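You operate a simulated robot arm through the tools that you are given. There is no shell and no other tool.

You run a simulated robot arm. Do the job below in one go: nothing can be reset, and whatever is moved stays where it is left.

Task
Fit the teal brake pad and secure the brake fixture.
Fine: pad in the slot, then push the black pin in, swing the orange lever to HOLD, stand the green pin in the blue sleeve.

The check looks at the end state, three seconds after you hand in, the way a careful person would. Anything else that was tipped, shoved, dropped, spilled or broken makes it a failure.

Robot
A 7-joint arm with a two-finger parallel gripper, fixed in place. Base frame: the origin is at the foot of the arm, x ahead of it, y to its left, z up; the work surface is at about z = 800. Units: mm, rad, N and s.
With the tool pointing down near the work surface it reaches from about 240 to 680 mm from the base axis. Its first joint turns from -1.152 to 1.152 rad. Payload 2.4 kg.
Tool frame: the origin (TCP) lies between the finger pads and is the grasp point; the fingertips stand 30 mm ahead of it; z points along the fingers, y is the line along which they close. The gripper opens to 94 mm. The fingers are 28 mm wide and 10 mm thick; the gripper's body (50 by 96 mm) begins 55 mm behind the TCP.
Orientation is that of the tool frame in the base frame, as [roll, pitch, yaw] about the fixed x, y, z axes, in that order (R = Rz(yaw) Ry(pitch) Rx(roll)). With the fingers straight down and closing along the base's y, the tool's x points along the base's -x, its y along +y and its z along -z.

Tools
- The arm moves only by the tool arm_command. Its argument "rows" is a list of rows, each an object (a shift or turn left out is 0, a gripper value left out holds the last) with "linear": the shift along the base's x, y, z in mm, a list of three; "rotation": the turn, a rotation vector about the base's x, y, z in rad, a list of three; "gripper": the closure, from 0 (fully open) to 1 (shut). In form: [{"linear": [dx, dy, dz], "rotation": [wx, wy, wz], "gripper": gripper}, ...]. A call has 1 to 20 rows; each row shifts and turns the commanded pose from where the row before left it. A row lasts 0.2 s, in which the tool goes at most 50 mm and 0.15 rad; a call with a longer step from one row to the next is refused whole, and so is a gripper value outside its range. Where a pose cannot be reached the arm comes as near as it can. A force on the tool above 60 N (or 10 N above the force at the start of the call, whichever is more), or a blocked arm, ends the call early, and 0.2 s more pass. The fingers move at their own pace (about 153 mm/s each) and stop on an object; they squeeze with about 30 N. The grip force told is the motor's: it shows also when the fingers shut on nothing. Time passes only in rows, and 0.2 s behind the last, so rows that do not move let the fingers close. The reply holds the time, the measured pose of the TCP, the force on the tool along the base axes, the opening and the grip force, in the units named above and with some noise, with the torque about the TCP (base axes, N m) and any sound that the robot's microphone picked up, and new pictures: "pictures" is both (left out), scene, wrist or none.
- Cameras (640 x 400 px; columns grow to the right, rows downward): "scene" is fixed at [43.4, 490.2, 1425.9]; the picture's right is [-0.60, -0.80, 0.00], its down [-0.58, 0.44, -0.69] and it looks along [0.55, -0.41, -0.73] (base axes); focal length 367 px, centre (320, 200). "wrist" rides on the gripper at [76, 14, -102] in the tool frame; the picture's right is [-0.18, 0.98, 0.00], its down [-0.75, -0.14, -0.64] and it looks along [-0.63, -0.12, 0.77] (tool axes); focal length 243 px, centre (320, 200). There is no depth. A picture from a camera that has moved, and an enlarged one, comes with that camera's place and axes in the base frame and with its lens.
- close_up(camera, box): a new picture of the part [left, top, right, bottom] of that camera's present view, enlarged. The clock stands still meanwhile.
- finish_job(): hands the job in; it is judged then, once.

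Places have to be worked out from the pictures, the camera data and where the tool is seen. Open the gripper and draw the arm clear of the work before you hand the job in, unless the task says otherwise.

The tools are called after "Request:" by a JSON object that holds its "api" and its "payload". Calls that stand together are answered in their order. arm_command: Moves the arm, as the interface text tells. Its arguments: {"type":"object","properties":{"rows":{"type":"array","items":{"type":"object","properties":{"linear":{"type":"array","items":{"type":"number"}},"rotation":{"type":"array","items":{"type":"number"}},"gripper":{"type":"number"}}}},"pictures":{"type":"string","enum":["both","scene","wrist","none"]}},"required":["rows"]} The other tools are called the same way: close_up (camera, box) takes an enlarged picture of a part of a camera's view; finish_job () hands the job in.

At the start:

```text
clock: 0.0
eef_pos: [346.3, 124.7, 1053.1]
tool_rot: [3.14, 0.0, 3.14]
contact_force: [-0.1, 0.6, 0.1]
moment: [0.03, 0.03, -0.03]
opening: 94.1
grip_force: 0.0
```

scene: 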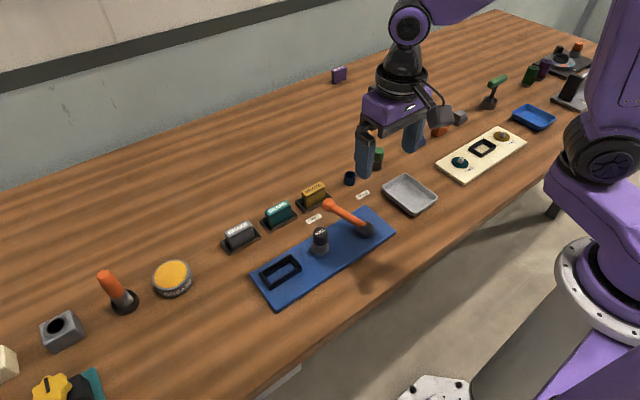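
wrist: 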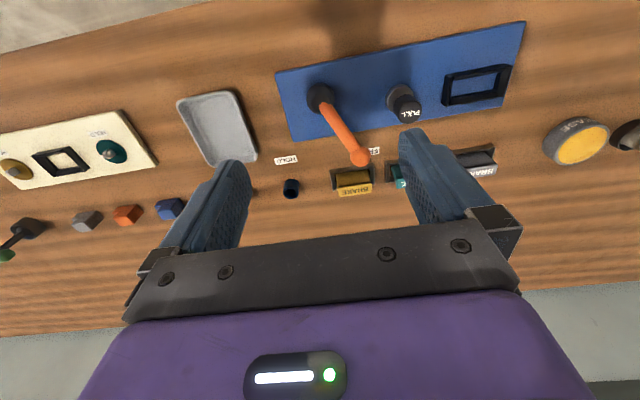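

I start by looking closer at the fixture, pads and small parts before moving anything.

Request:
{"api": "close_up", "payload": {"camera": "scene", "box": [220, 160, 420, 310]}}

Request:
{"api": "close_up", "payload": {"camera": "scene", "box": [320, 80, 480, 200]}}

Request:
{"api": "close_up", "payload": {"camera": "wrist", "box": [240, 10, 560, 210]}}

Request:
{"api": "close_up", "payload": {"camera": "scene", "box": [420, 30, 620, 200]}}

```text
2.67 times, centred on (320, 235) of scene
camera zoom: at [43.4, 490.2, 1425.9], right [-0.6, -0.8, 0.0], down [-0.58, 0.44, -0.69], along [0.55, -0.41, -0.73], focal length 979 px, centre (320, 107)
```

zoom: 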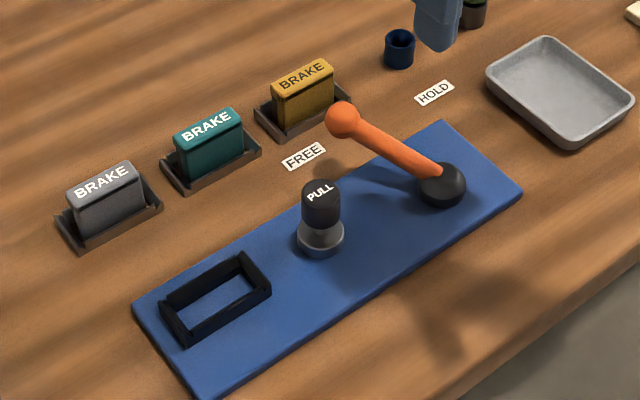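

```text
3.33 times, centred on (400, 140) of scene
camera zoom: at [43.4, 490.2, 1425.9], right [-0.6, -0.8, 0.0], down [-0.58, 0.44, -0.69], along [0.55, -0.41, -0.73], focal length 1224 px, centre (53, 400)
```

zoom: 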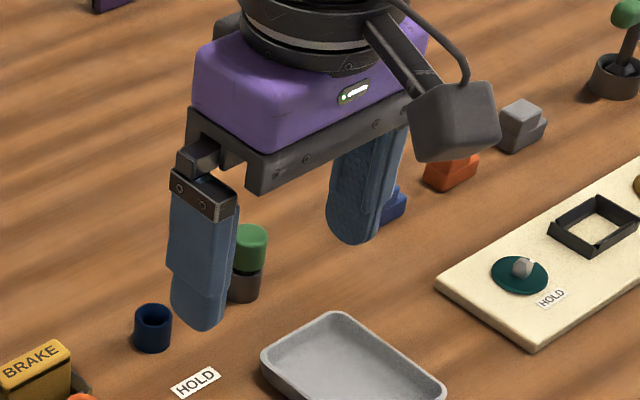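

```text
2.00 times, centred on (400, 110) of wrist
camera zoom: at [269.5, 137.9, 1157.6], right [0.18, 0.98, 0.0], down [0.75, -0.14, 0.64], along [0.63, -0.12, -0.77], focal length 485 px, centre (160, 380)
```

zoom: 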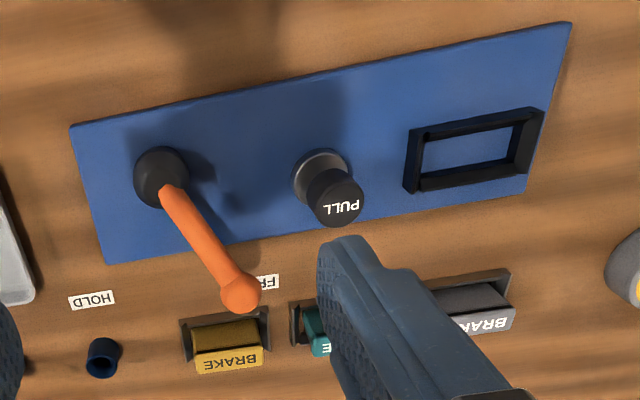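

```text
2.35 times, centred on (520, 115) of scene
camera zoom: at [43.4, 490.2, 1425.9], right [-0.6, -0.8, 0.0], down [-0.58, 0.44, -0.69], along [0.55, -0.41, -0.73], focal length 864 px, centre (-151, 400)
```

zoom: 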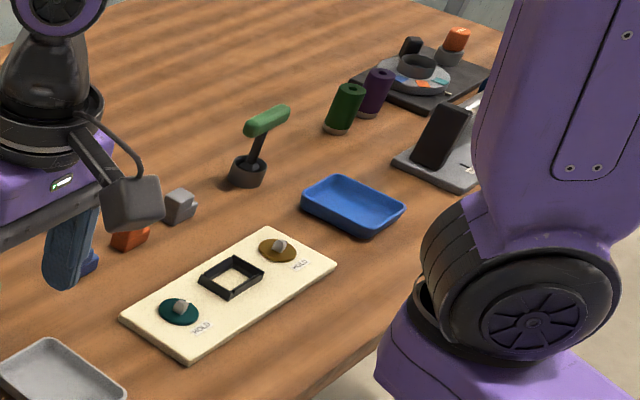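

The blue plate is aligned with the base axes (about x 337–435, y 68–368). It carries the slot near (395, 320), the PULL pin, and the lever pivot near (378, 119). I'll move the wrist camera to look at the teal pad from closer.

Request:
{"api": "arm_command", "payload": {"rows": [{"linear": [11, 37, -26]}, {"linear": [11, 37, -26]}, {"linear": [11, 37, -26]}, {"linear": [11, 37, -25]}, {"linear": [0, 0, 0]}], "pictures": "both"}}

```text
clock: 1.2
eef_pos: [393.4, 270.7, 951.1]
tool_rot: [-3.141, -0.001, -3.14]
contact_force: [-0.1, -0.1, 0.0]
moment: [0.01, 0.03, -0.03]
opening: 94.2
grip_force: 0.0
camera wrist: at [315.6, 285.2, 1052.9], right [0.18, 0.98, 0.0], down [0.75, -0.14, 0.64], along [0.63, -0.12, -0.77], focal length 243 px, centre (320, 200)
```

scene: 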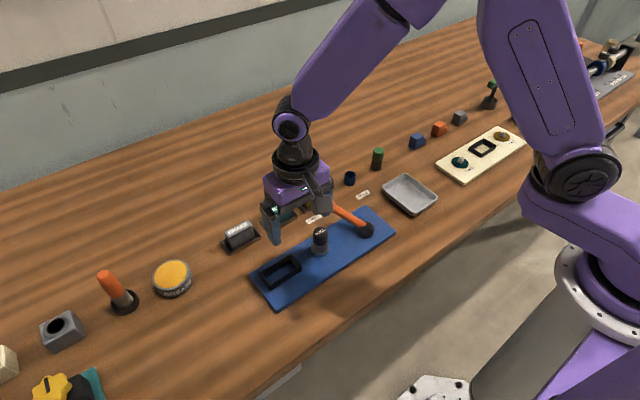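
wrist: 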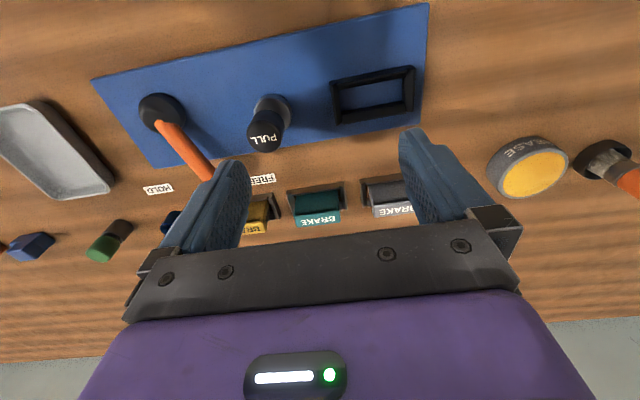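

Request:
{"api": "close_up", "payload": {"camera": "wrist", "box": [230, 40, 430, 240]}}

Request:
{"api": "close_up", "payload": {"camera": "scene", "box": [330, 130, 430, 220]}}

Request:
{"api": "close_up", "payload": {"camera": "wrist", "box": [70, 80, 270, 270]}}

```text
2.00 times, centred on (330, 140) of wrist
camera zoom: at [315.6, 285.2, 1052.9], right [0.18, 0.98, 0.0], down [0.75, -0.14, 0.64], along [0.63, -0.12, -0.77], focal length 485 px, centre (300, 320)
```

zoom: 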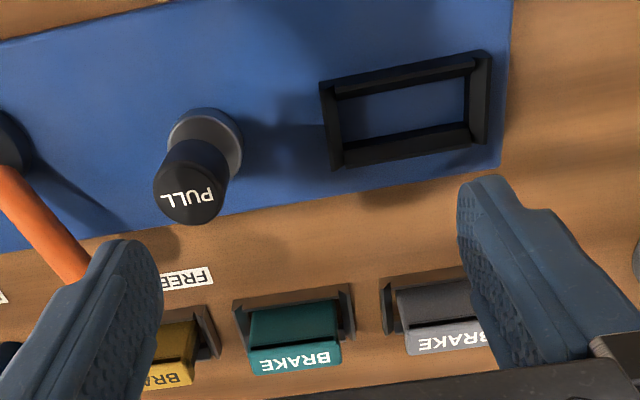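

```text
4.44 times, centred on (380, 175) of scene
camera zoom: at [43.3, 490.2, 1425.9], right [-0.6, -0.8, 0.0], down [-0.58, 0.44, -0.69], along [0.55, -0.41, -0.73], focal length 1632 px, centre (53, 311)
```

zoom: 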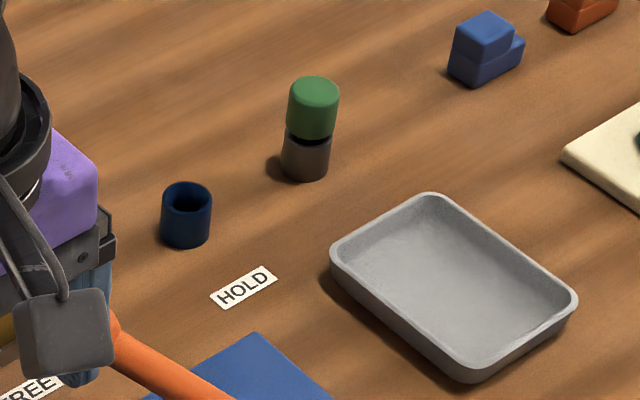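

```text
2.11 times, centred on (170, 175) of wrist
camera zoom: at [315.6, 285.2, 1052.9], right [0.18, 0.98, 0.0], down [0.75, -0.14, 0.64], along [0.63, -0.12, -0.77], focal length 511 px, centre (636, 253)
```

zoom: 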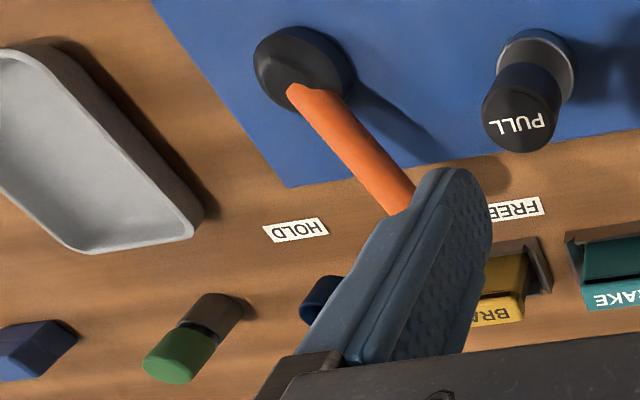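

The teal pad's top sits near (517, 246, 843), standing in its tray. I'm enlarging the slot and pad for precise positions.

Request:
{"api": "close_up", "payload": {"camera": "wrist", "box": [310, 50, 430, 130]}}

Request:
{"api": "close_up", "payload": {"camera": "wrist", "box": [270, 160, 390, 240]}}

Request:
{"api": "close_up", "payload": {"camera": "scene", "box": [240, 215, 350, 305]}}

Request:
{"api": "close_up", "payload": {"camera": "wrist", "box": [230, 70, 350, 160]}}

```text
5.00 times, centred on (370, 90) of wrist
camera zoom: at [315.6, 285.2, 1052.9], right [0.18, 0.98, 0.0], down [0.75, -0.14, 0.64], along [0.63, -0.12, -0.77], focal length 1213 px, centre (70, 750)
```

zoom: 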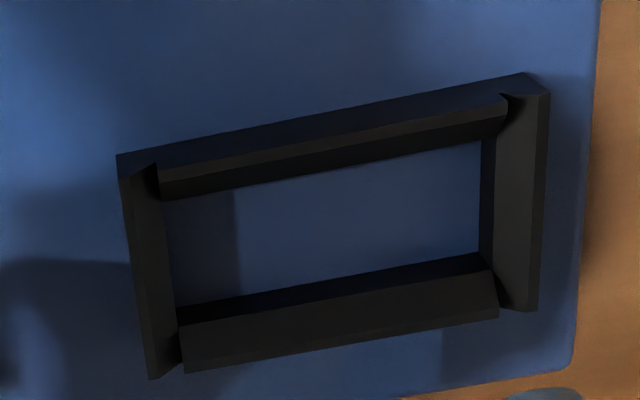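

```text
5.00 times, centred on (330, 200) of wrist
camera zoom: at [315.6, 285.2, 1052.9], right [0.18, 0.98, 0.0], down [0.75, -0.14, 0.64], along [0.63, -0.12, -0.77], focal length 1213 px, centre (270, 200)
```

zoom: 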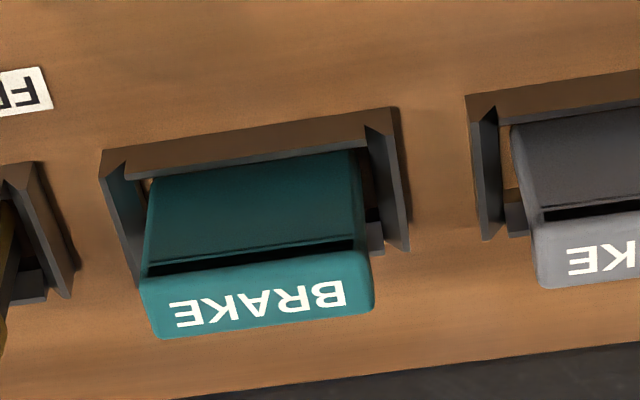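

```text
4.44 times, centred on (295, 260) of scene
camera zoom: at [43.3, 490.2, 1425.9], right [-0.6, -0.8, 0.0], down [-0.58, 0.44, -0.69], along [0.55, -0.41, -0.73], focal length 1632 px, centre (431, -67)
```

zoom: 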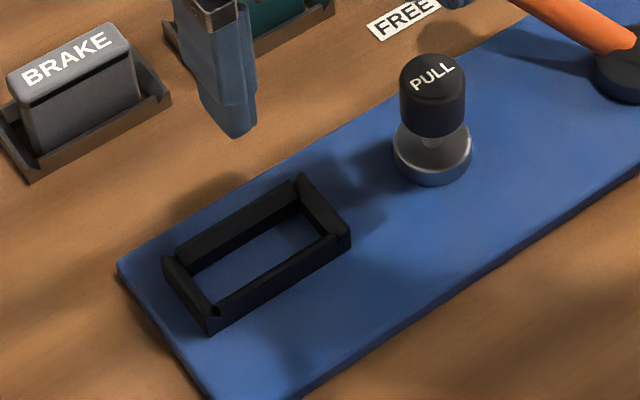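

```text
4.44 times, centred on (290, 115) of wrist
camera zoom: at [315.6, 285.2, 1052.9], right [0.18, 0.98, 0.0], down [0.75, -0.14, 0.64], along [0.63, -0.12, -0.77], focal length 1078 px, centre (453, 578)
```

zoom: 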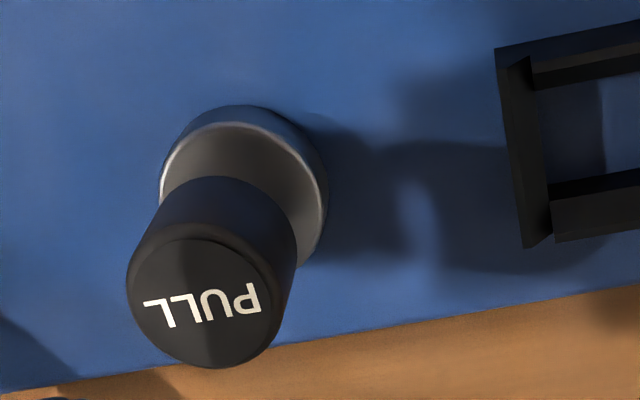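

The pad lies lengthwise along y, with a roughly 56×20 mm top. The slot centre is near (395, 320) with chamfered walls. I'll turn the tool 90° so the fingers close across the pad's thickness, and go above the teal pad at a safe height.

Request:
{"api": "arm_command", "payload": {"rows": [{"linear": [11, -2, 0], "rotation": [0, 0, 0.1428]}, {"linear": [11, -2, 0], "rotation": [0, 0, 0.1428]}, {"linear": [11, -2, 0], "rotation": [0, 0, 0.1428]}, {"linear": [11, -2, 0], "rotation": [0, 0, 0.1428]}, {"linear": [11, -2, 0], "rotation": [0, 0, 0.1428]}, {"linear": [11, -2, 0], "rotation": [0, 0, 0.1428]}, {"linear": [11, -2, 0], "rotation": [0, 0, 0.1428]}, {"linear": [11, -2, 0], "rotation": [0, 0, 0.1428]}, {"linear": [11, -2, 0], "rotation": [0, 0, 0.1428]}, {"linear": [12, -2, 0], "rotation": [0, 0, 0.1428]}, {"linear": [12, -4, 0], "rotation": [0, 0, 0.1428]}, {"linear": [0, 0, 0]}, {"linear": [0, 0, 0]}], "pictures": "both"}}

```text
clock: 4.0
eef_pos: [512.5, 247.8, 954.0]
tool_rot: [3.142, 0.0, -1.57]
contact_force: [0.1, -0.1, 0.4]
moment: [-0.02, -0.03, 0.02]
opening: 94.1
grip_force: 0.1
camera wrist: at [497.8, 171.1, 1055.7], right [-0.98, 0.18, 0.0], down [0.14, 0.75, 0.64], along [0.12, 0.63, -0.77], focal length 243 px, centre (320, 200)
```

scene: 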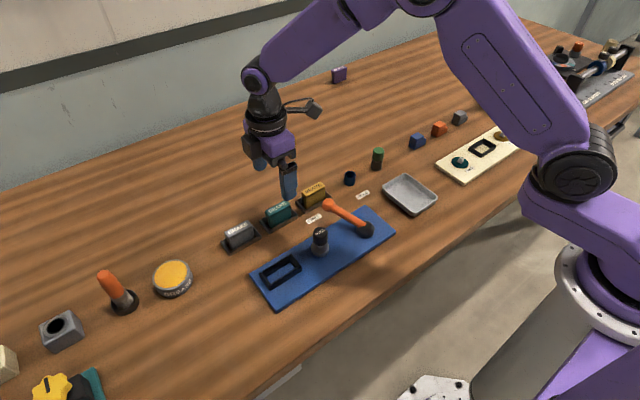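
wrist: 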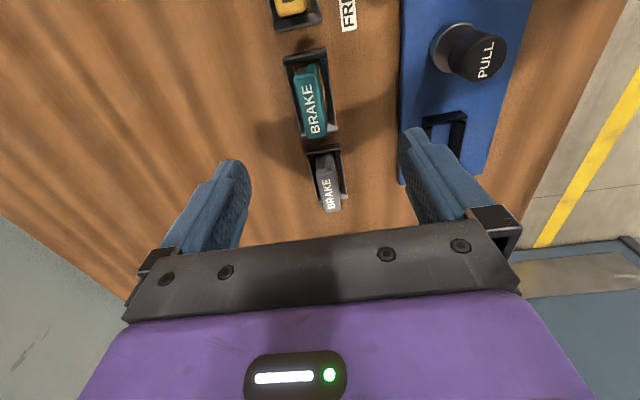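

Rotated fine. I'm enlarging the pad from this new direction to locate it relative to the tool.

Request:
{"api": "close_up", "payload": {"camera": "wrist", "box": [260, 40, 360, 140]}}

Request:
{"api": "close_up", "payload": {"camera": "scene", "box": [240, 180, 340, 240]}}

Request:
{"api": "close_up", "payload": {"camera": "wrist", "box": [390, 20, 510, 190]}}

```text
4.00 times, centred on (310, 90) of wrist
camera zoom: at [497.8, 171.1, 1055.7], right [-0.98, 0.18, 0.0], down [0.14, 0.75, 0.64], along [0.12, 0.63, -0.77], focal length 970 px, centre (360, 640)
```

zoom: 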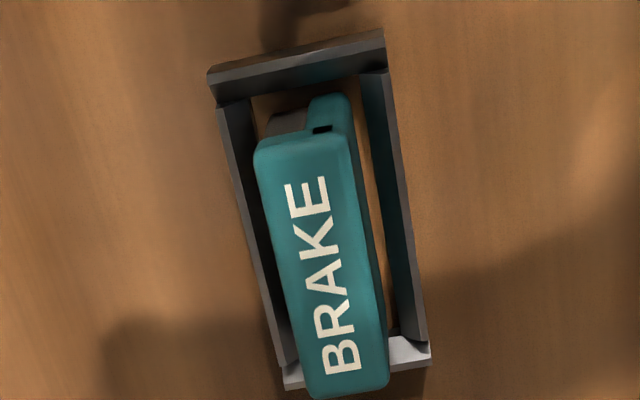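

```text
6.40 times, centred on (290, 210) of scene
camera zoom: at [43.4, 490.2, 1425.9], right [-0.6, -0.8, 0.0], down [-0.58, 0.44, -0.69], along [0.55, -0.41, -0.73], focal length 2351 px, centre (512, 136)
```

zoom: 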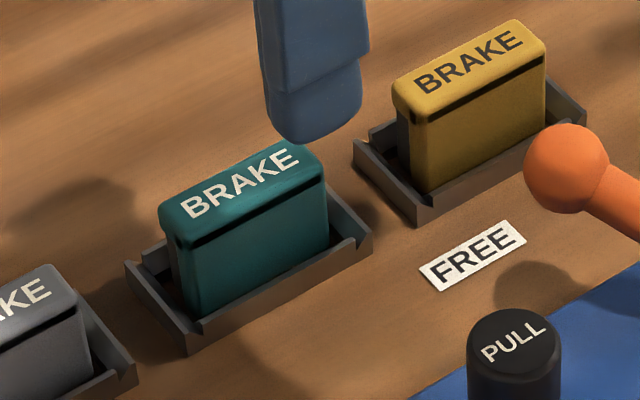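

```text
2.35 times, centred on (450, 105) of wrist
camera zoom: at [497.8, 171.1, 1055.7], right [-0.98, 0.18, 0.0], down [0.14, 0.75, 0.64], along [0.12, 0.63, -0.77], focal length 571 px, centre (14, 424)
```

zoom: 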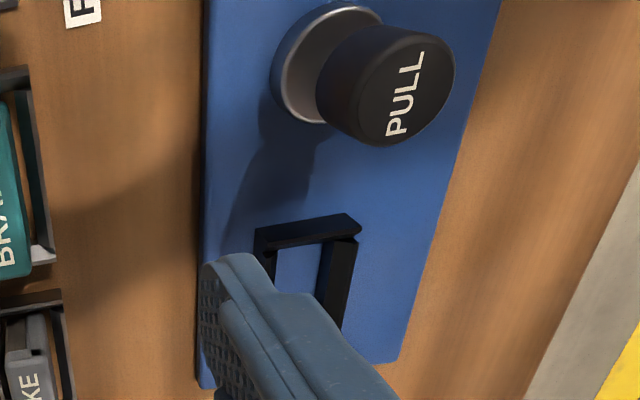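

The pad's head centre lies about 7 mm in +x and 6 mm in −y from the TCP, with its top around z 840. I'll centre over it, come partway down, and check again.

Request:
{"api": "arm_command", "payload": {"rows": [{"linear": [7, -6, -10]}, {"linear": [0, 0, -25]}, {"linear": [0, 0, -25]}, {"linear": [0, 0, -18]}, {"linear": [0, 0, 0]}, {"linear": [0, 0, 0]}], "pictures": "both"}}

```text
clock: 5.4
eef_pos: [521.4, 243.0, 873.9]
tool_rot: [-3.141, 0.0, -1.57]
contact_force: [-0.1, 0.6, -0.7]
moment: [-0.02, -0.02, -0.02]
opening: 94.2
grip_force: 0.0
camera wrist: at [506.2, 165.8, 977.1], right [-0.98, 0.18, 0.0], down [0.14, 0.75, 0.64], along [0.12, 0.63, -0.77], focal length 243 px, centre (320, 200)
```

scene: 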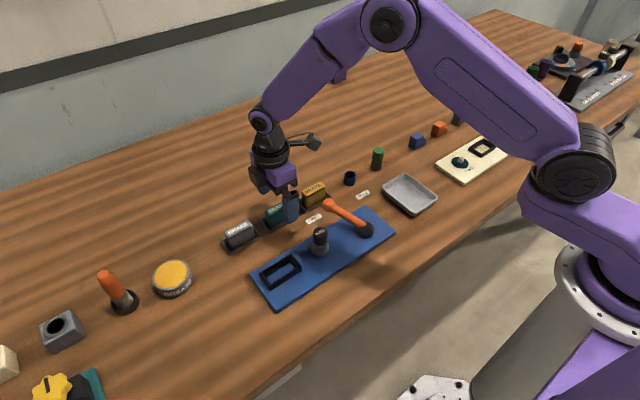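
wrist: 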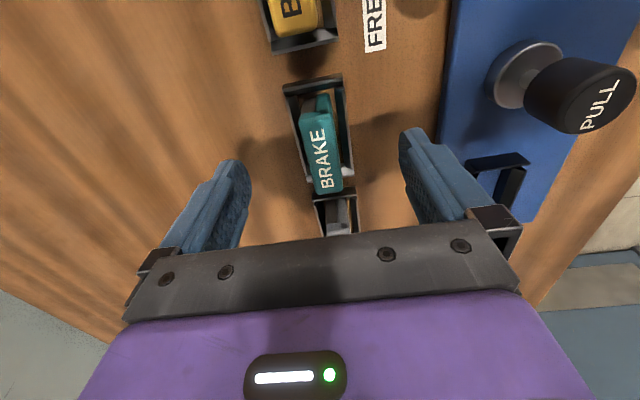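

Request:
{"api": "close_up", "payload": {"camera": "wrist", "box": [230, 70, 430, 210]}}

Request:
{"api": "close_up", "payload": {"camera": "scene", "box": [240, 170, 340, 240]}}

```text
2.86 times, centred on (330, 140) of wrist
camera zoom: at [506.2, 165.8, 977.1], right [-0.98, 0.18, 0.0], down [0.14, 0.75, 0.64], along [0.12, 0.63, -0.77], focal length 693 px, centre (291, 371)
```

zoom: 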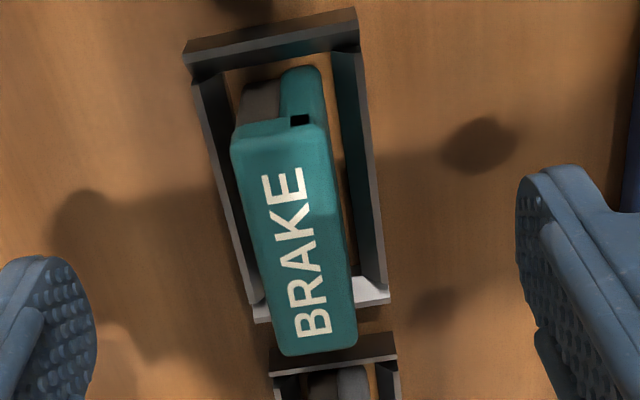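

```text
5.71 times, centred on (290, 205) of scene
camera zoom: at [43.4, 490.2, 1425.9], right [-0.6, -0.8, 0.0], down [-0.58, 0.44, -0.69], along [0.55, -0.41, -0.73], focal length 2099 px, centre (491, 171)
```

zoom: 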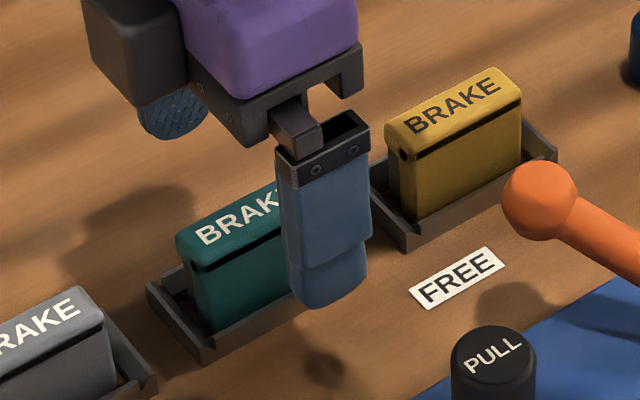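

The pad centre is about (518, 245), so I correct by (−2, +3). I then lower the fingertips to about z 822, above the tray walls, and close on the pad.

Request:
{"api": "arm_command", "payload": {"rows": [{"linear": [-2.2, 2.9, 0]}, {"linear": [0, 0, -12]}, {"linear": [0, 0, -11]}, {"linear": [0, 0, 0]}, {"gripper": 0.7}, {"gripper": 0.7}, {"gripper": 1.0}, {"gripper": 1.0}, {"gripper": 1.0}], "pictures": "both"}}

```text
clock: 7.4
eef_pos: [518.0, 244.8, 851.2]
tool_rot: [3.141, -0.001, -1.571]
contact_force: [0.5, -0.3, 0.6]
moment: [0.07, -0.06, -0.03]
opening: 20.0
grip_force: 29.8
camera wrist: at [502.0, 168.3, 953.7], right [-0.98, 0.18, 0.0], down [0.14, 0.75, 0.64], along [0.12, 0.63, -0.77], focal length 243 px, centre (320, 200)
```

scene: 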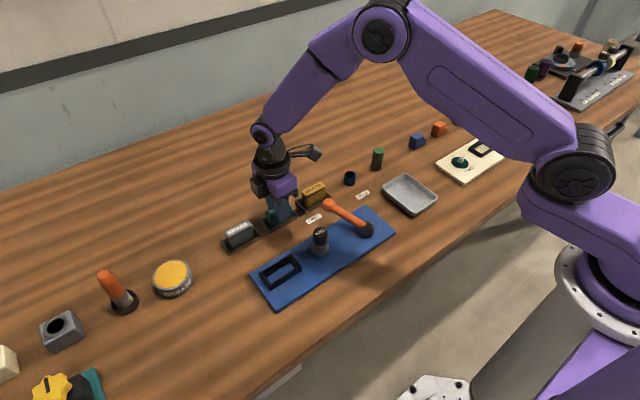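
wrist: 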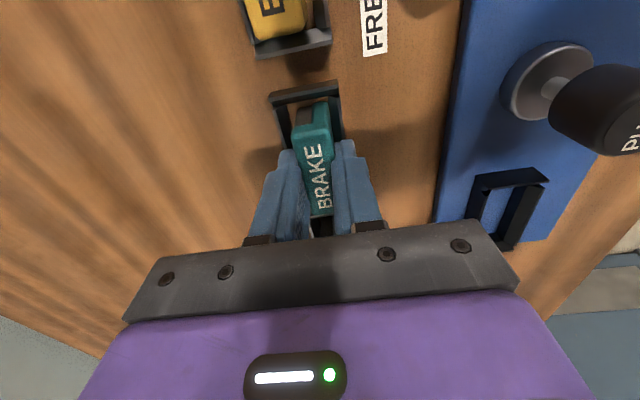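

The pad is held at 20 mm with 30 N of grip. I lift straight up and check the grip.

Request:
{"api": "arm_command", "payload": {"rows": [{"linear": [0, 0, 10]}, {"linear": [0, 0, 20]}, {"linear": [0, 0, 25]}, {"linear": [0, 0, 25]}, {"linear": [0, 0, 0]}, {"linear": [0, 0, 0]}], "pictures": "both"}}

```text
clock: 8.8
eef_pos: [518.7, 245.3, 933.7]
tool_rot: [-3.14, -0.002, -1.573]
contact_force: [0.1, 0.2, -2.0]
moment: [0.0, 0.02, 0.01]
opening: 19.7
grip_force: 29.6
camera wrist: at [503.4, 169.4, 1036.9], right [-0.98, 0.18, 0.0], down [0.14, 0.75, 0.64], along [0.12, 0.63, -0.77], focal length 243 px, centre (320, 200)
```

scene: 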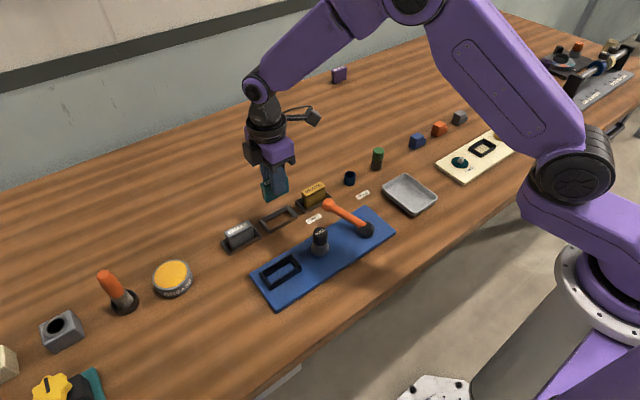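
wrist: 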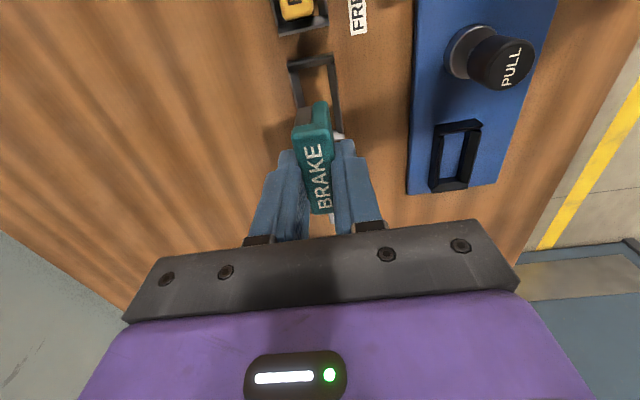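

Request:
{"api": "close_up", "payload": {"camera": "wrist", "box": [240, 80, 400, 240]}}

Request:
{"api": "close_up", "payload": {"camera": "wrist", "box": [400, 90, 520, 210]}}

Request:
{"api": "close_up", "payload": {"camera": "scene", "box": [230, 130, 330, 240]}}

```text
2.50 times, centred on (320, 160) of wrist
camera zoom: at [503.4, 169.4, 1036.9], right [-0.98, 0.18, 0.0], down [0.14, 0.75, 0.64], along [0.12, 0.63, -0.77], focal length 606 px, centre (320, 300)
```

zoom: 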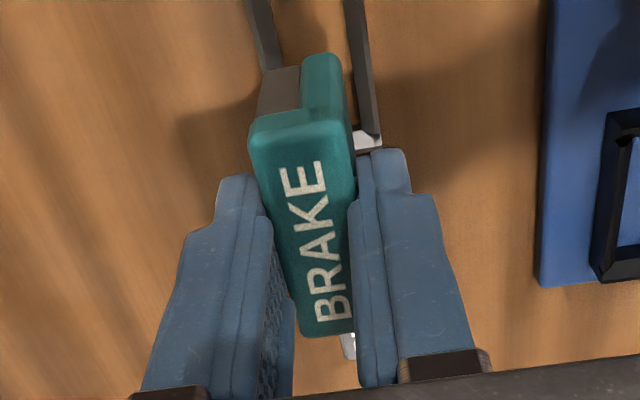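

```text
3.33 times, centred on (460, 150) of wrist
camera zoom: at [503.4, 169.4, 1036.9], right [-0.98, 0.18, 0.0], down [0.14, 0.75, 0.64], along [0.12, 0.63, -0.77], focal length 809 px, centre (-147, 367)
```

zoom: 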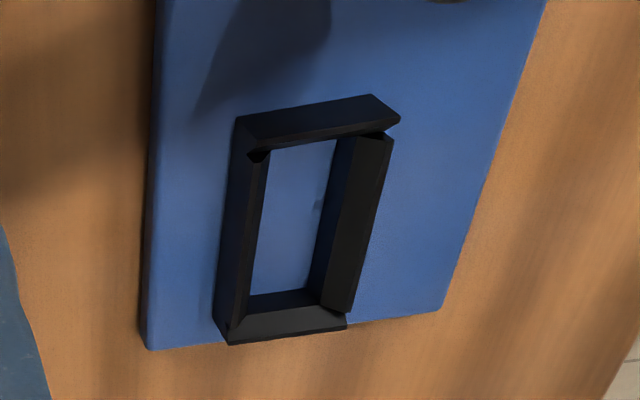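

```text
3.64 times, centred on (280, 185) of scene
camera zoom: at [43.4, 490.2, 1425.8], right [-0.6, -0.8, 0.0], down [-0.58, 0.44, -0.69], along [0.55, -0.41, -0.73], focal length 1336 px, centre (466, 254)
```

zoom: 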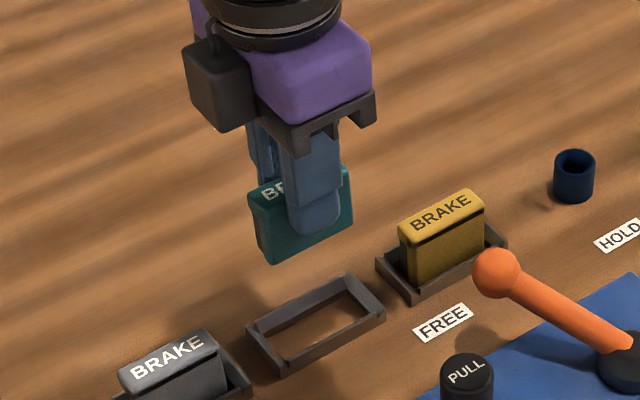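

The pad hangs straight in the grip, with its centre about 1.6 mm in +y from the TCP. Both views put the slot near (394, 320), so I carry the pad above it and come partway down for a check.

Request:
{"api": "arm_command", "payload": {"rows": [{"linear": [-24, 14, 0]}, {"linear": [-25, 15, 0]}, {"linear": [-25, 15, 0]}, {"linear": [-25, 15, 0]}, {"linear": [-24.5, 14, 0]}, {"linear": [0, 0, -20]}, {"linear": [0, 0, -20]}, {"linear": [0, 0, 0]}, {"linear": [0, 0, 0]}], "pictures": "both"}}

```text
clock: 10.8
eef_pos: [394.2, 320.3, 891.7]
tool_rot: [-3.141, 0.0, -1.57]
contact_force: [0.0, -0.2, -2.4]
moment: [-0.01, -0.02, -0.03]
opening: 19.9
grip_force: 29.6
camera wrist: at [379.9, 242.7, 992.6], right [-0.98, 0.18, 0.0], down [0.14, 0.75, 0.64], along [0.12, 0.63, -0.77], focal length 243 px, centre (320, 200)
```

scene: 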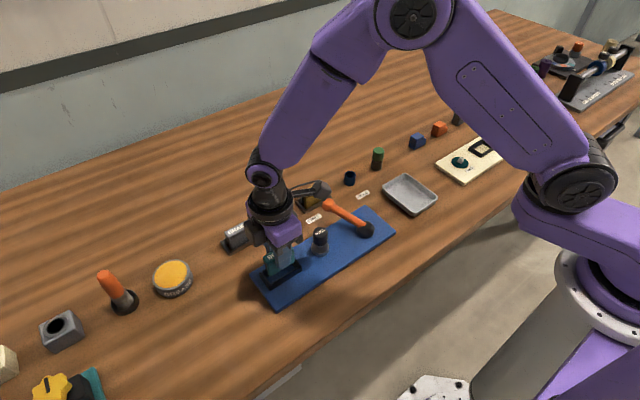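
wrist: 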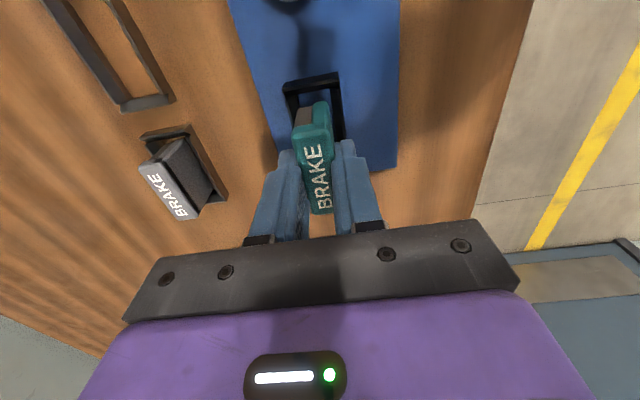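

Request:
{"api": "close_up", "payload": {"camera": "wrist", "box": [260, 60, 380, 160]}}

Request:
{"api": "close_up", "payload": {"camera": "scene", "box": [230, 220, 330, 310]}}

```text
4.00 times, centred on (320, 110) of wrist
camera zoom: at [379.9, 242.7, 992.6], right [-0.98, 0.18, 0.0], down [0.14, 0.75, 0.64], along [0.12, 0.63, -0.77], focal length 970 px, centre (320, 560)
```

zoom: 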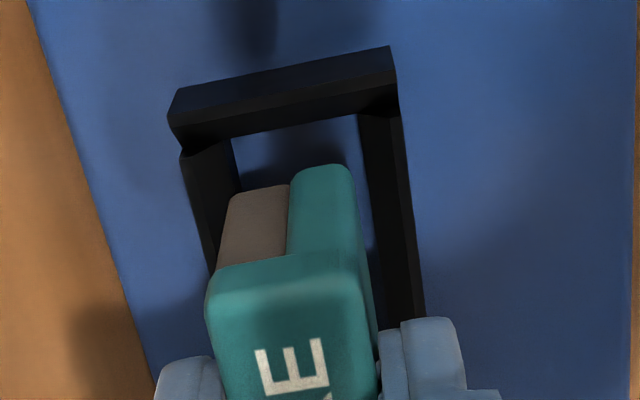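

```text
4.44 times, centred on (280, 265) of scene
camera zoom: at [43.4, 490.2, 1425.8], right [-0.6, -0.8, 0.0], down [-0.58, 0.44, -0.69], along [0.55, -0.41, -0.73], focal length 1632 px, centre (498, -89)
```

zoom: 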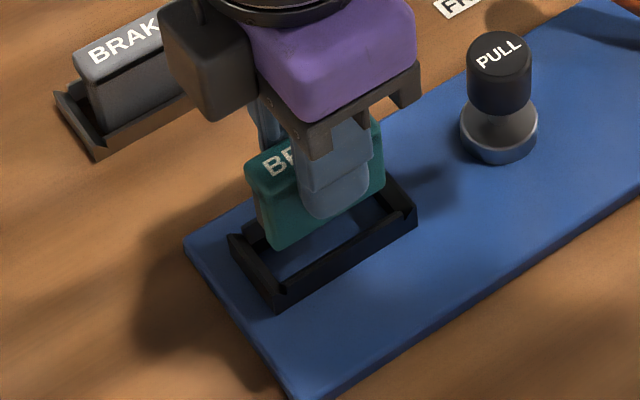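

The pad bottom and the slot opening agree to within about 1 mm in both directions. I lower it gently in small steps.

Request:
{"api": "arm_command", "payload": {"rows": [{"linear": [0, 0, -6]}, {"linear": [0, 0, -6]}, {"linear": [0, 0, -5]}, {"linear": [0, 0, -4]}, {"linear": [0, 0, -3]}, {"linear": [0, 0, 0]}], "pictures": "both"}}

```text
clock: 12.2
eef_pos: [395.0, 319.0, 867.7]
tool_rot: [-3.141, -0.001, -1.57]
contact_force: [0.7, 2.6, -0.1]
moment: [0.07, 0.02, 0.02]
opening: 19.7
grip_force: 29.2
camera wrist: at [379.5, 241.7, 970.3], right [-0.98, 0.18, 0.0], down [0.14, 0.75, 0.64], along [0.12, 0.63, -0.77], focal length 243 px, centre (320, 200)
```

scene: 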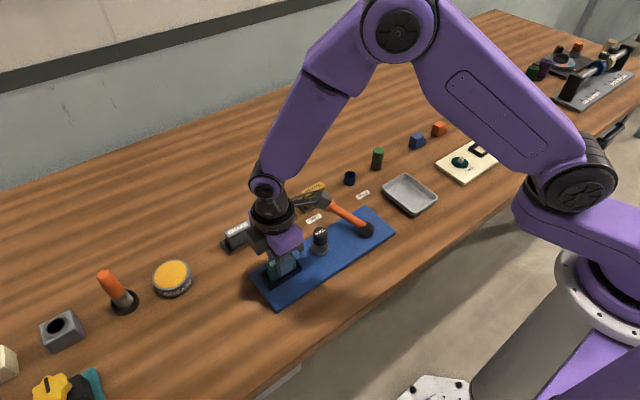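
wrist: 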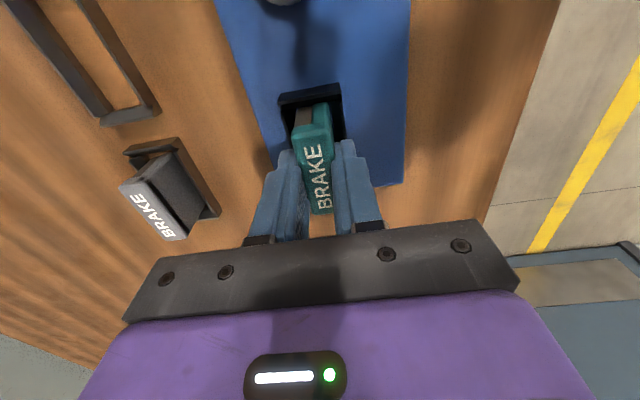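

A small contact (+2.6 N in y) appears at the low-y wall chamfer. I'm looking closer before going on.

Request:
{"api": "close_up", "payload": {"camera": "wrist", "box": [260, 70, 380, 170]}}

Request:
{"api": "close_up", "payload": {"camera": "scene", "box": [240, 230, 320, 300]}}

```text
4.00 times, centred on (320, 120) of wrist
camera zoom: at [379.5, 241.7, 970.3], right [-0.98, 0.18, 0.0], down [0.14, 0.75, 0.64], along [0.12, 0.63, -0.77], focal length 970 px, centre (320, 520)
```

zoom: 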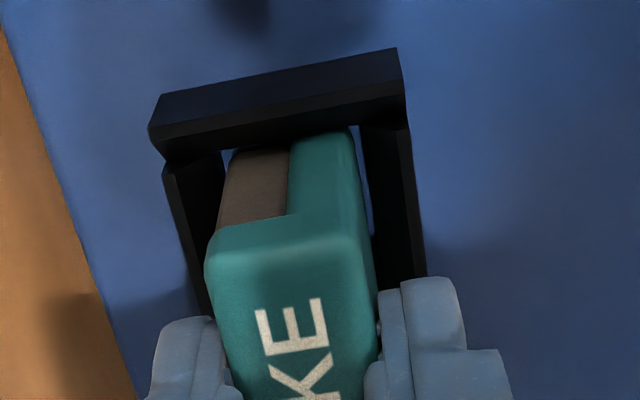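

```text
5.71 times, centred on (280, 265) of scene
camera zoom: at [43.4, 490.3, 1425.8], right [-0.6, -0.8, 0.0], down [-0.58, 0.44, -0.69], along [0.55, -0.41, -0.73], focal length 2099 px, centre (549, -171)
```

zoom: 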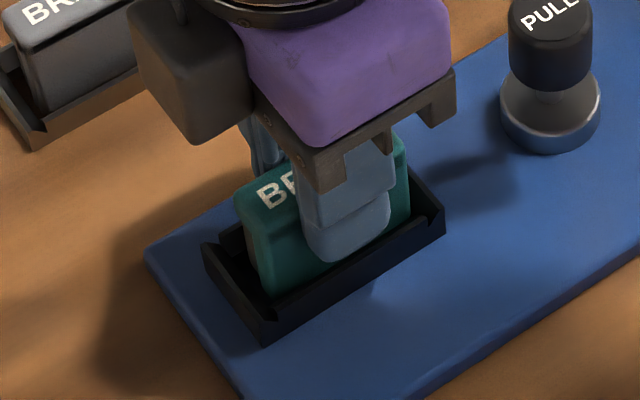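

The pad sits slightly low in y, with a larger gap at the +y end. I raise it a little, shift +2.5 mm in y, and lower further.

Request:
{"api": "arm_command", "payload": {"rows": [{"linear": [0, 0, 1.5]}, {"linear": [0, 2.5, 0]}, {"linear": [0, 0, -2]}, {"linear": [0, 0, -2]}, {"linear": [0, 0, -2]}, {"linear": [0, 0, 0]}], "pictures": "wrist"}}

```text
clock: 13.6
eef_pos: [394.4, 321.7, 862.4]
tool_rot: [3.142, 0.0, -1.574]
contact_force: [-3.5, -4.3, 12.4]
moment: [-0.06, 0.11, 0.01]
opening: 19.9
grip_force: 30.1
camera wrist: at [379.7, 244.1, 965.7], right [-0.98, 0.18, 0.0], down [0.14, 0.75, 0.64], along [0.12, 0.63, -0.77], focal length 243 px, centre (320, 200)
```

wrist: 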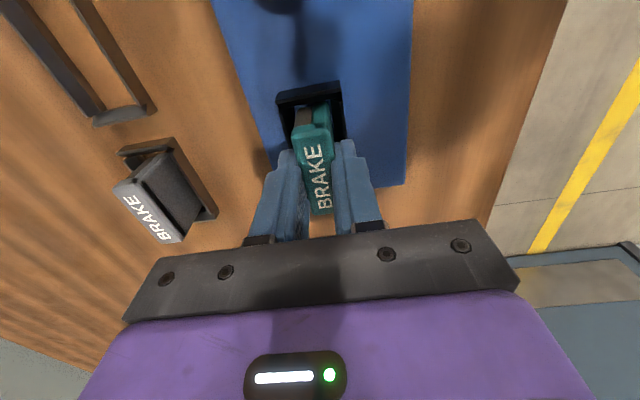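

Forces rose to about 12 N up with small −x/−y components. I'm checking the fit visually.

Request:
{"api": "close_up", "payload": {"camera": "wrist", "box": [260, 70, 380, 170]}}

Request:
{"api": "close_up", "payload": {"camera": "scene", "box": [240, 230, 320, 300]}}

```text
4.00 times, centred on (320, 120) of wrist
camera zoom: at [379.7, 244.1, 965.7], right [-0.98, 0.18, 0.0], down [0.14, 0.75, 0.64], along [0.12, 0.63, -0.77], focal length 970 px, centre (320, 520)
```

zoom: 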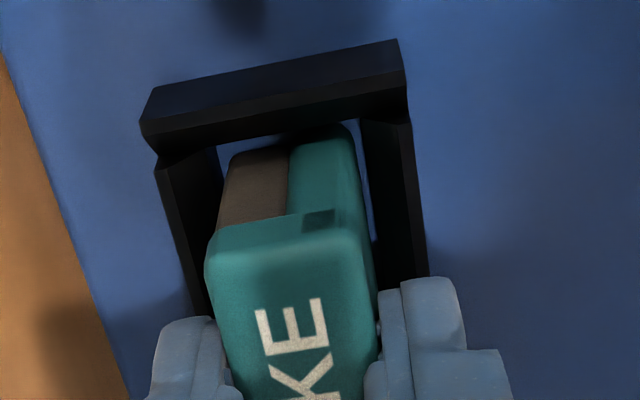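

```text
5.71 times, centred on (280, 265) of scene
camera zoom: at [43.1, 490.0, 1425.9], right [-0.6, -0.8, 0.0], down [-0.58, 0.44, -0.69], along [0.55, -0.41, -0.73], focal length 2099 px, centre (549, -171)
```

zoom: 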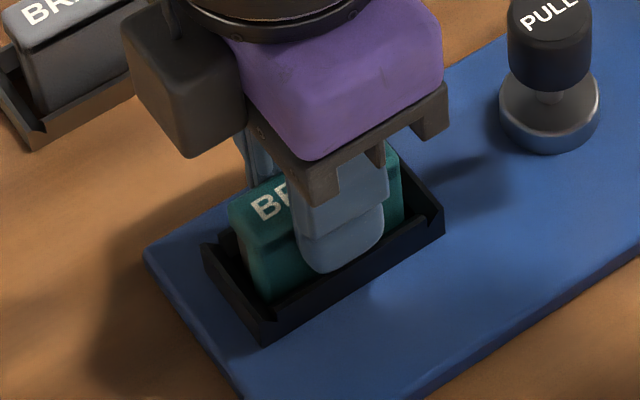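

The wall pushes the pad toward −x and −y, and the gap is visible on the −x side. I lift slightly, shift (−1.5, −1), and lower again.

Request:
{"api": "arm_command", "payload": {"rows": [{"linear": [0, 0, 2]}, {"linear": [-1.5, -1, 0]}, {"linear": [0, 0, -2]}, {"linear": [0, 0, -1.5]}, {"linear": [0, 0, 0]}], "pictures": "wrist"}}

Request:
{"api": "close_up", "payload": {"camera": "wrist", "box": [260, 70, 380, 170]}}

Request:
{"api": "close_up", "payload": {"camera": "scene", "box": [240, 230, 320, 300]}}

```text
clock: 14.8
eef_pos: [392.4, 320.8, 862.7]
tool_rot: [-3.141, 0.003, -1.57]
contact_force: [-7.5, -3.8, 26.5]
moment: [-0.05, 0.27, -0.03]
opening: 19.9
grip_force: 30.2
camera wrist: at [378.4, 243.4, 965.1], right [-0.98, 0.18, 0.0], down [0.14, 0.75, 0.64], along [0.12, 0.63, -0.77], focal length 243 px, centre (320, 200)
```

wrist: 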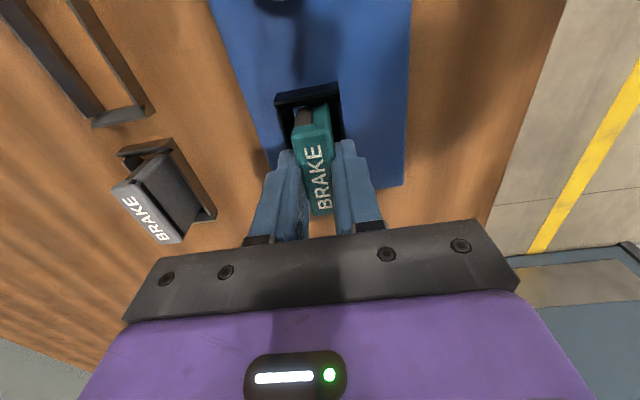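

```text
4.00 times, centred on (320, 120) of wrist
camera zoom: at [378.4, 243.4, 965.1], right [-0.98, 0.18, 0.0], down [0.14, 0.75, 0.64], along [0.12, 0.63, -0.77], focal length 970 px, centre (320, 520)
```

zoom: 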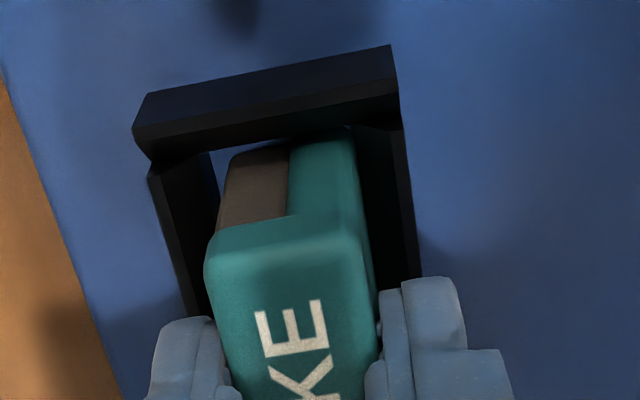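

```text
5.71 times, centred on (280, 265) of scene
camera zoom: at [42.8, 489.8, 1426.0], right [-0.6, -0.8, 0.0], down [-0.58, 0.44, -0.69], along [0.55, -0.41, -0.73], focal length 2099 px, centre (549, -171)
```

zoom: 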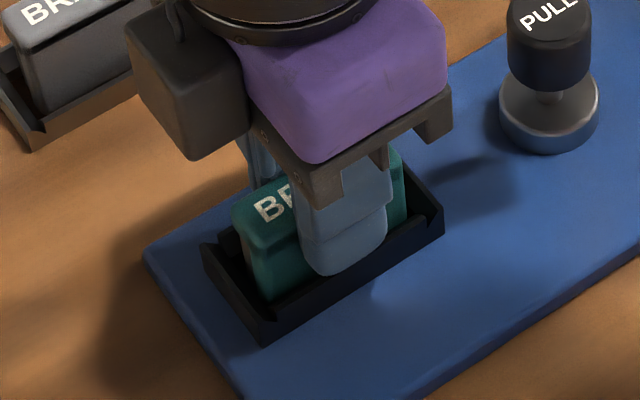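

Contact is now nearly central with about 26 N up, and both attempts stop at the same TCP height of about 862.5. The pad may be standing on the slot floor, so I'm checking the plate thickness and any remaining gap.

Request:
{"api": "close_up", "payload": {"camera": "scene", "box": [245, 250, 305, 310]}}

Request:
{"api": "close_up", "payload": {"camera": "wrist", "box": [275, 80, 355, 130]}}

Request:
{"api": "close_up", "payload": {"camera": "scene", "box": [255, 240, 315, 290]}}

```text
6.67 times, centred on (275, 280) of scene
camera zoom: at [42.8, 489.8, 1426.0], right [-0.6, -0.8, 0.0], down [-0.58, 0.44, -0.69], along [0.55, -0.41, -0.73], focal length 2449 px, centre (620, -333)
```

zoom: 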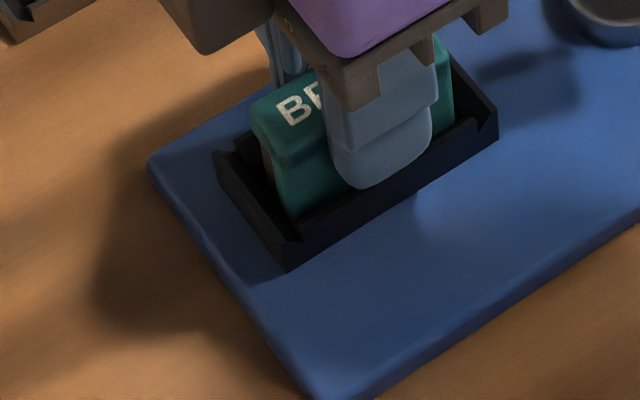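

```text
8.00 times, centred on (315, 105) of wrist
camera zoom: at [378.4, 243.4, 965.1], right [-0.98, 0.18, 0.0], down [0.14, 0.75, 0.64], along [0.12, 0.63, -0.77], focal length 1941 px, centre (360, 960)
```

zoom: 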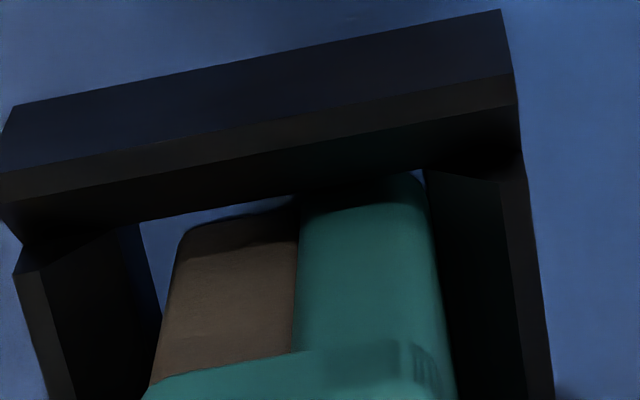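

```text
8.00 times, centred on (285, 265) of scene
camera zoom: at [42.8, 489.8, 1426.0], right [-0.6, -0.8, 0.0], down [-0.58, 0.44, -0.69], along [0.55, -0.41, -0.73], focal length 2938 px, centre (600, -320)
```

zoom: 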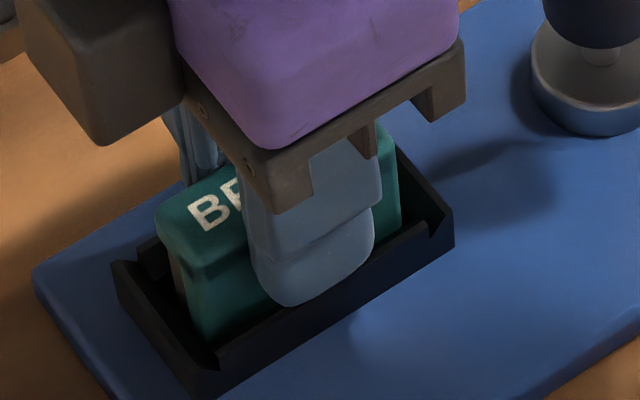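

I want the plate thickness, and so the slot floor height. I'm zooming in on the plate's near corner.

Request:
{"api": "close_up", "payload": {"camera": "scene", "box": [245, 275, 295, 310]}}

Request:
{"api": "close_up", "payload": {"camera": "scene", "box": [355, 210, 405, 245]}}

```text
11.43 times, centred on (270, 292) of scene
camera zoom: at [42.8, 489.8, 1426.0], right [-0.6, -0.8, 0.0], down [-0.58, 0.44, -0.69], along [0.55, -0.41, -0.73], focal length 4198 px, centre (891, -857)
```

zoom: 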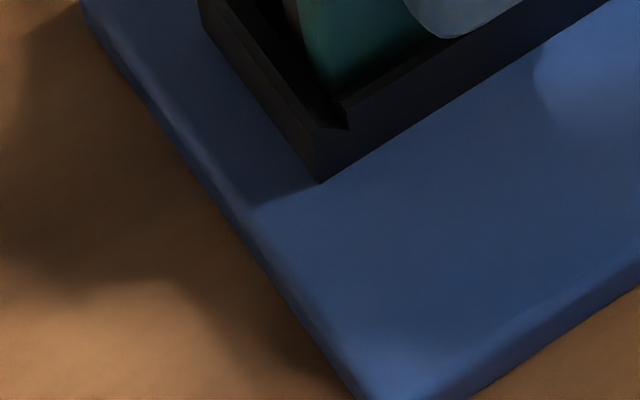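

```text
11.43 times, centred on (380, 228) of scene
camera zoom: at [42.8, 489.8, 1426.0], right [-0.6, -0.8, 0.0], down [-0.58, 0.44, -0.69], along [0.55, -0.41, -0.73], focal length 4198 px, centre (-366, -114)
```

zoom: 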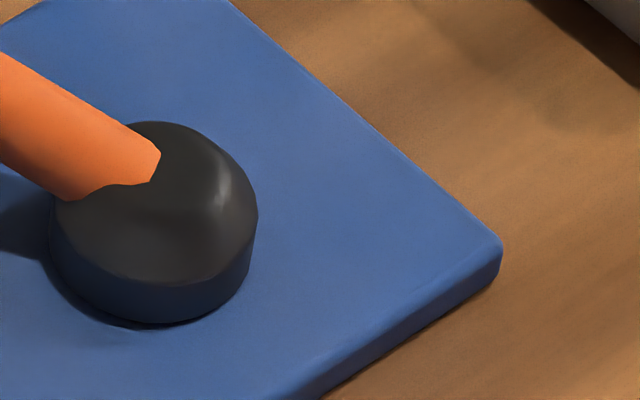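

The plate is about 9–10 mm thick, so its top is at about z 810. The pad bottom (TCP − 51.5 ≈ 811) is therefore on the slot floor. I relieve the force, open moderately, and rise straight up to inspect.

Request:
{"api": "arm_command", "payload": {"rows": [{"linear": [0, 0, 1]}, {"linear": [0, 0, 0]}, {"gripper": 0.6}, {"gripper": 0.6}, {"gripper": 0.6}, {"linear": [0, 0, 10]}, {"linear": [0, 0, 25]}, {"linear": [0, 0, 30]}, {"linear": [0, 0, 0]}], "pictures": "both"}}

Request:
{"api": "close_up", "payload": {"camera": "wrist", "box": [250, 40, 410, 160]}}

Request:
{"api": "close_up", "payload": {"camera": "scene", "box": [240, 215, 340, 305]}}

```text
clock: 16.8
eef_pos: [394.0, 319.6, 930.3]
tool_rot: [-3.141, 0.0, -1.572]
contact_force: [0.3, -0.5, 0.5]
moment: [-0.01, 0.01, 0.03]
opening: 37.4
grip_force: 0.0
camera wrist: at [378.9, 242.4, 1032.5], right [-0.98, 0.18, 0.0], down [0.14, 0.75, 0.64], along [0.12, 0.63, -0.77], focal length 243 px, centre (320, 200)
```

scene: 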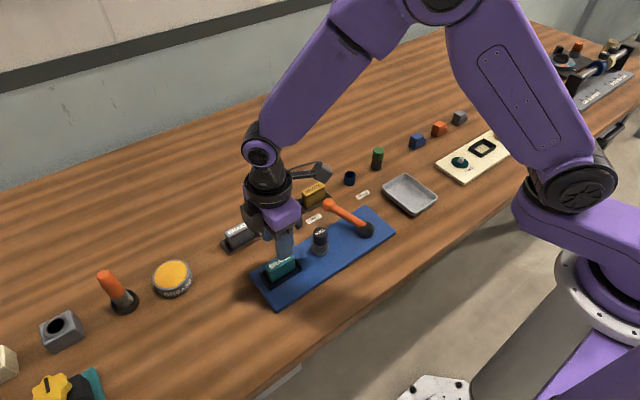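
wrist: 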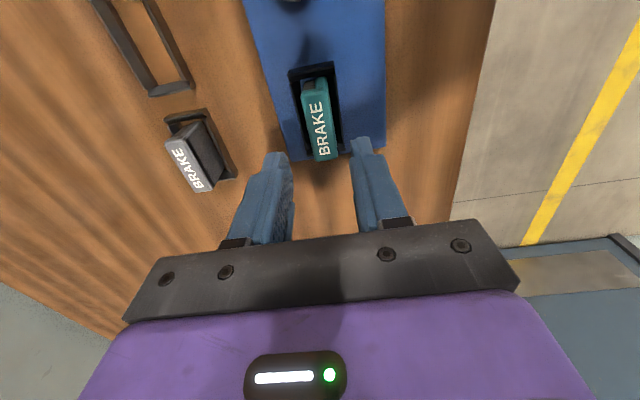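

```text
3.33 times, centred on (330, 100) of wrist
camera zoom: at [378.9, 242.4, 1032.5], right [-0.98, 0.18, 0.0], down [0.14, 0.75, 0.64], along [0.12, 0.63, -0.77], focal length 809 px, centre (287, 533)
```

zoom: 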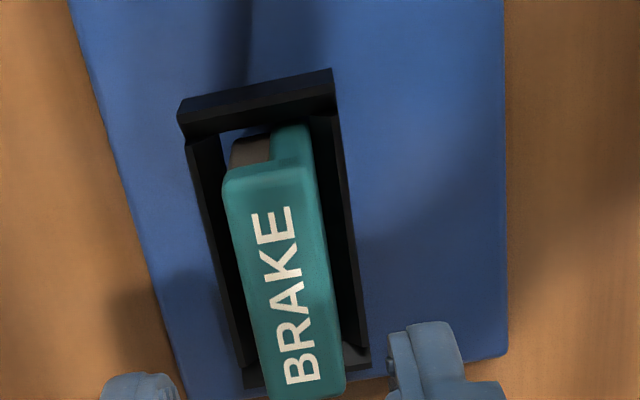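

```text
4.44 times, centred on (290, 260) of scene
camera zoom: at [43.4, 490.2, 1425.9], right [-0.6, -0.8, 0.0], down [-0.58, 0.44, -0.69], along [0.55, -0.41, -0.73], focal length 1632 px, centre (453, -67)
```

zoom: 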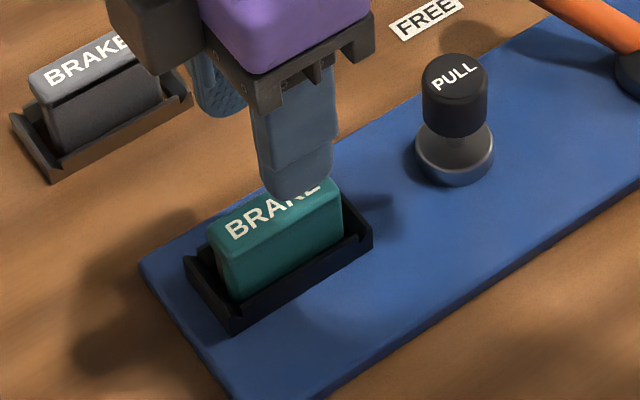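

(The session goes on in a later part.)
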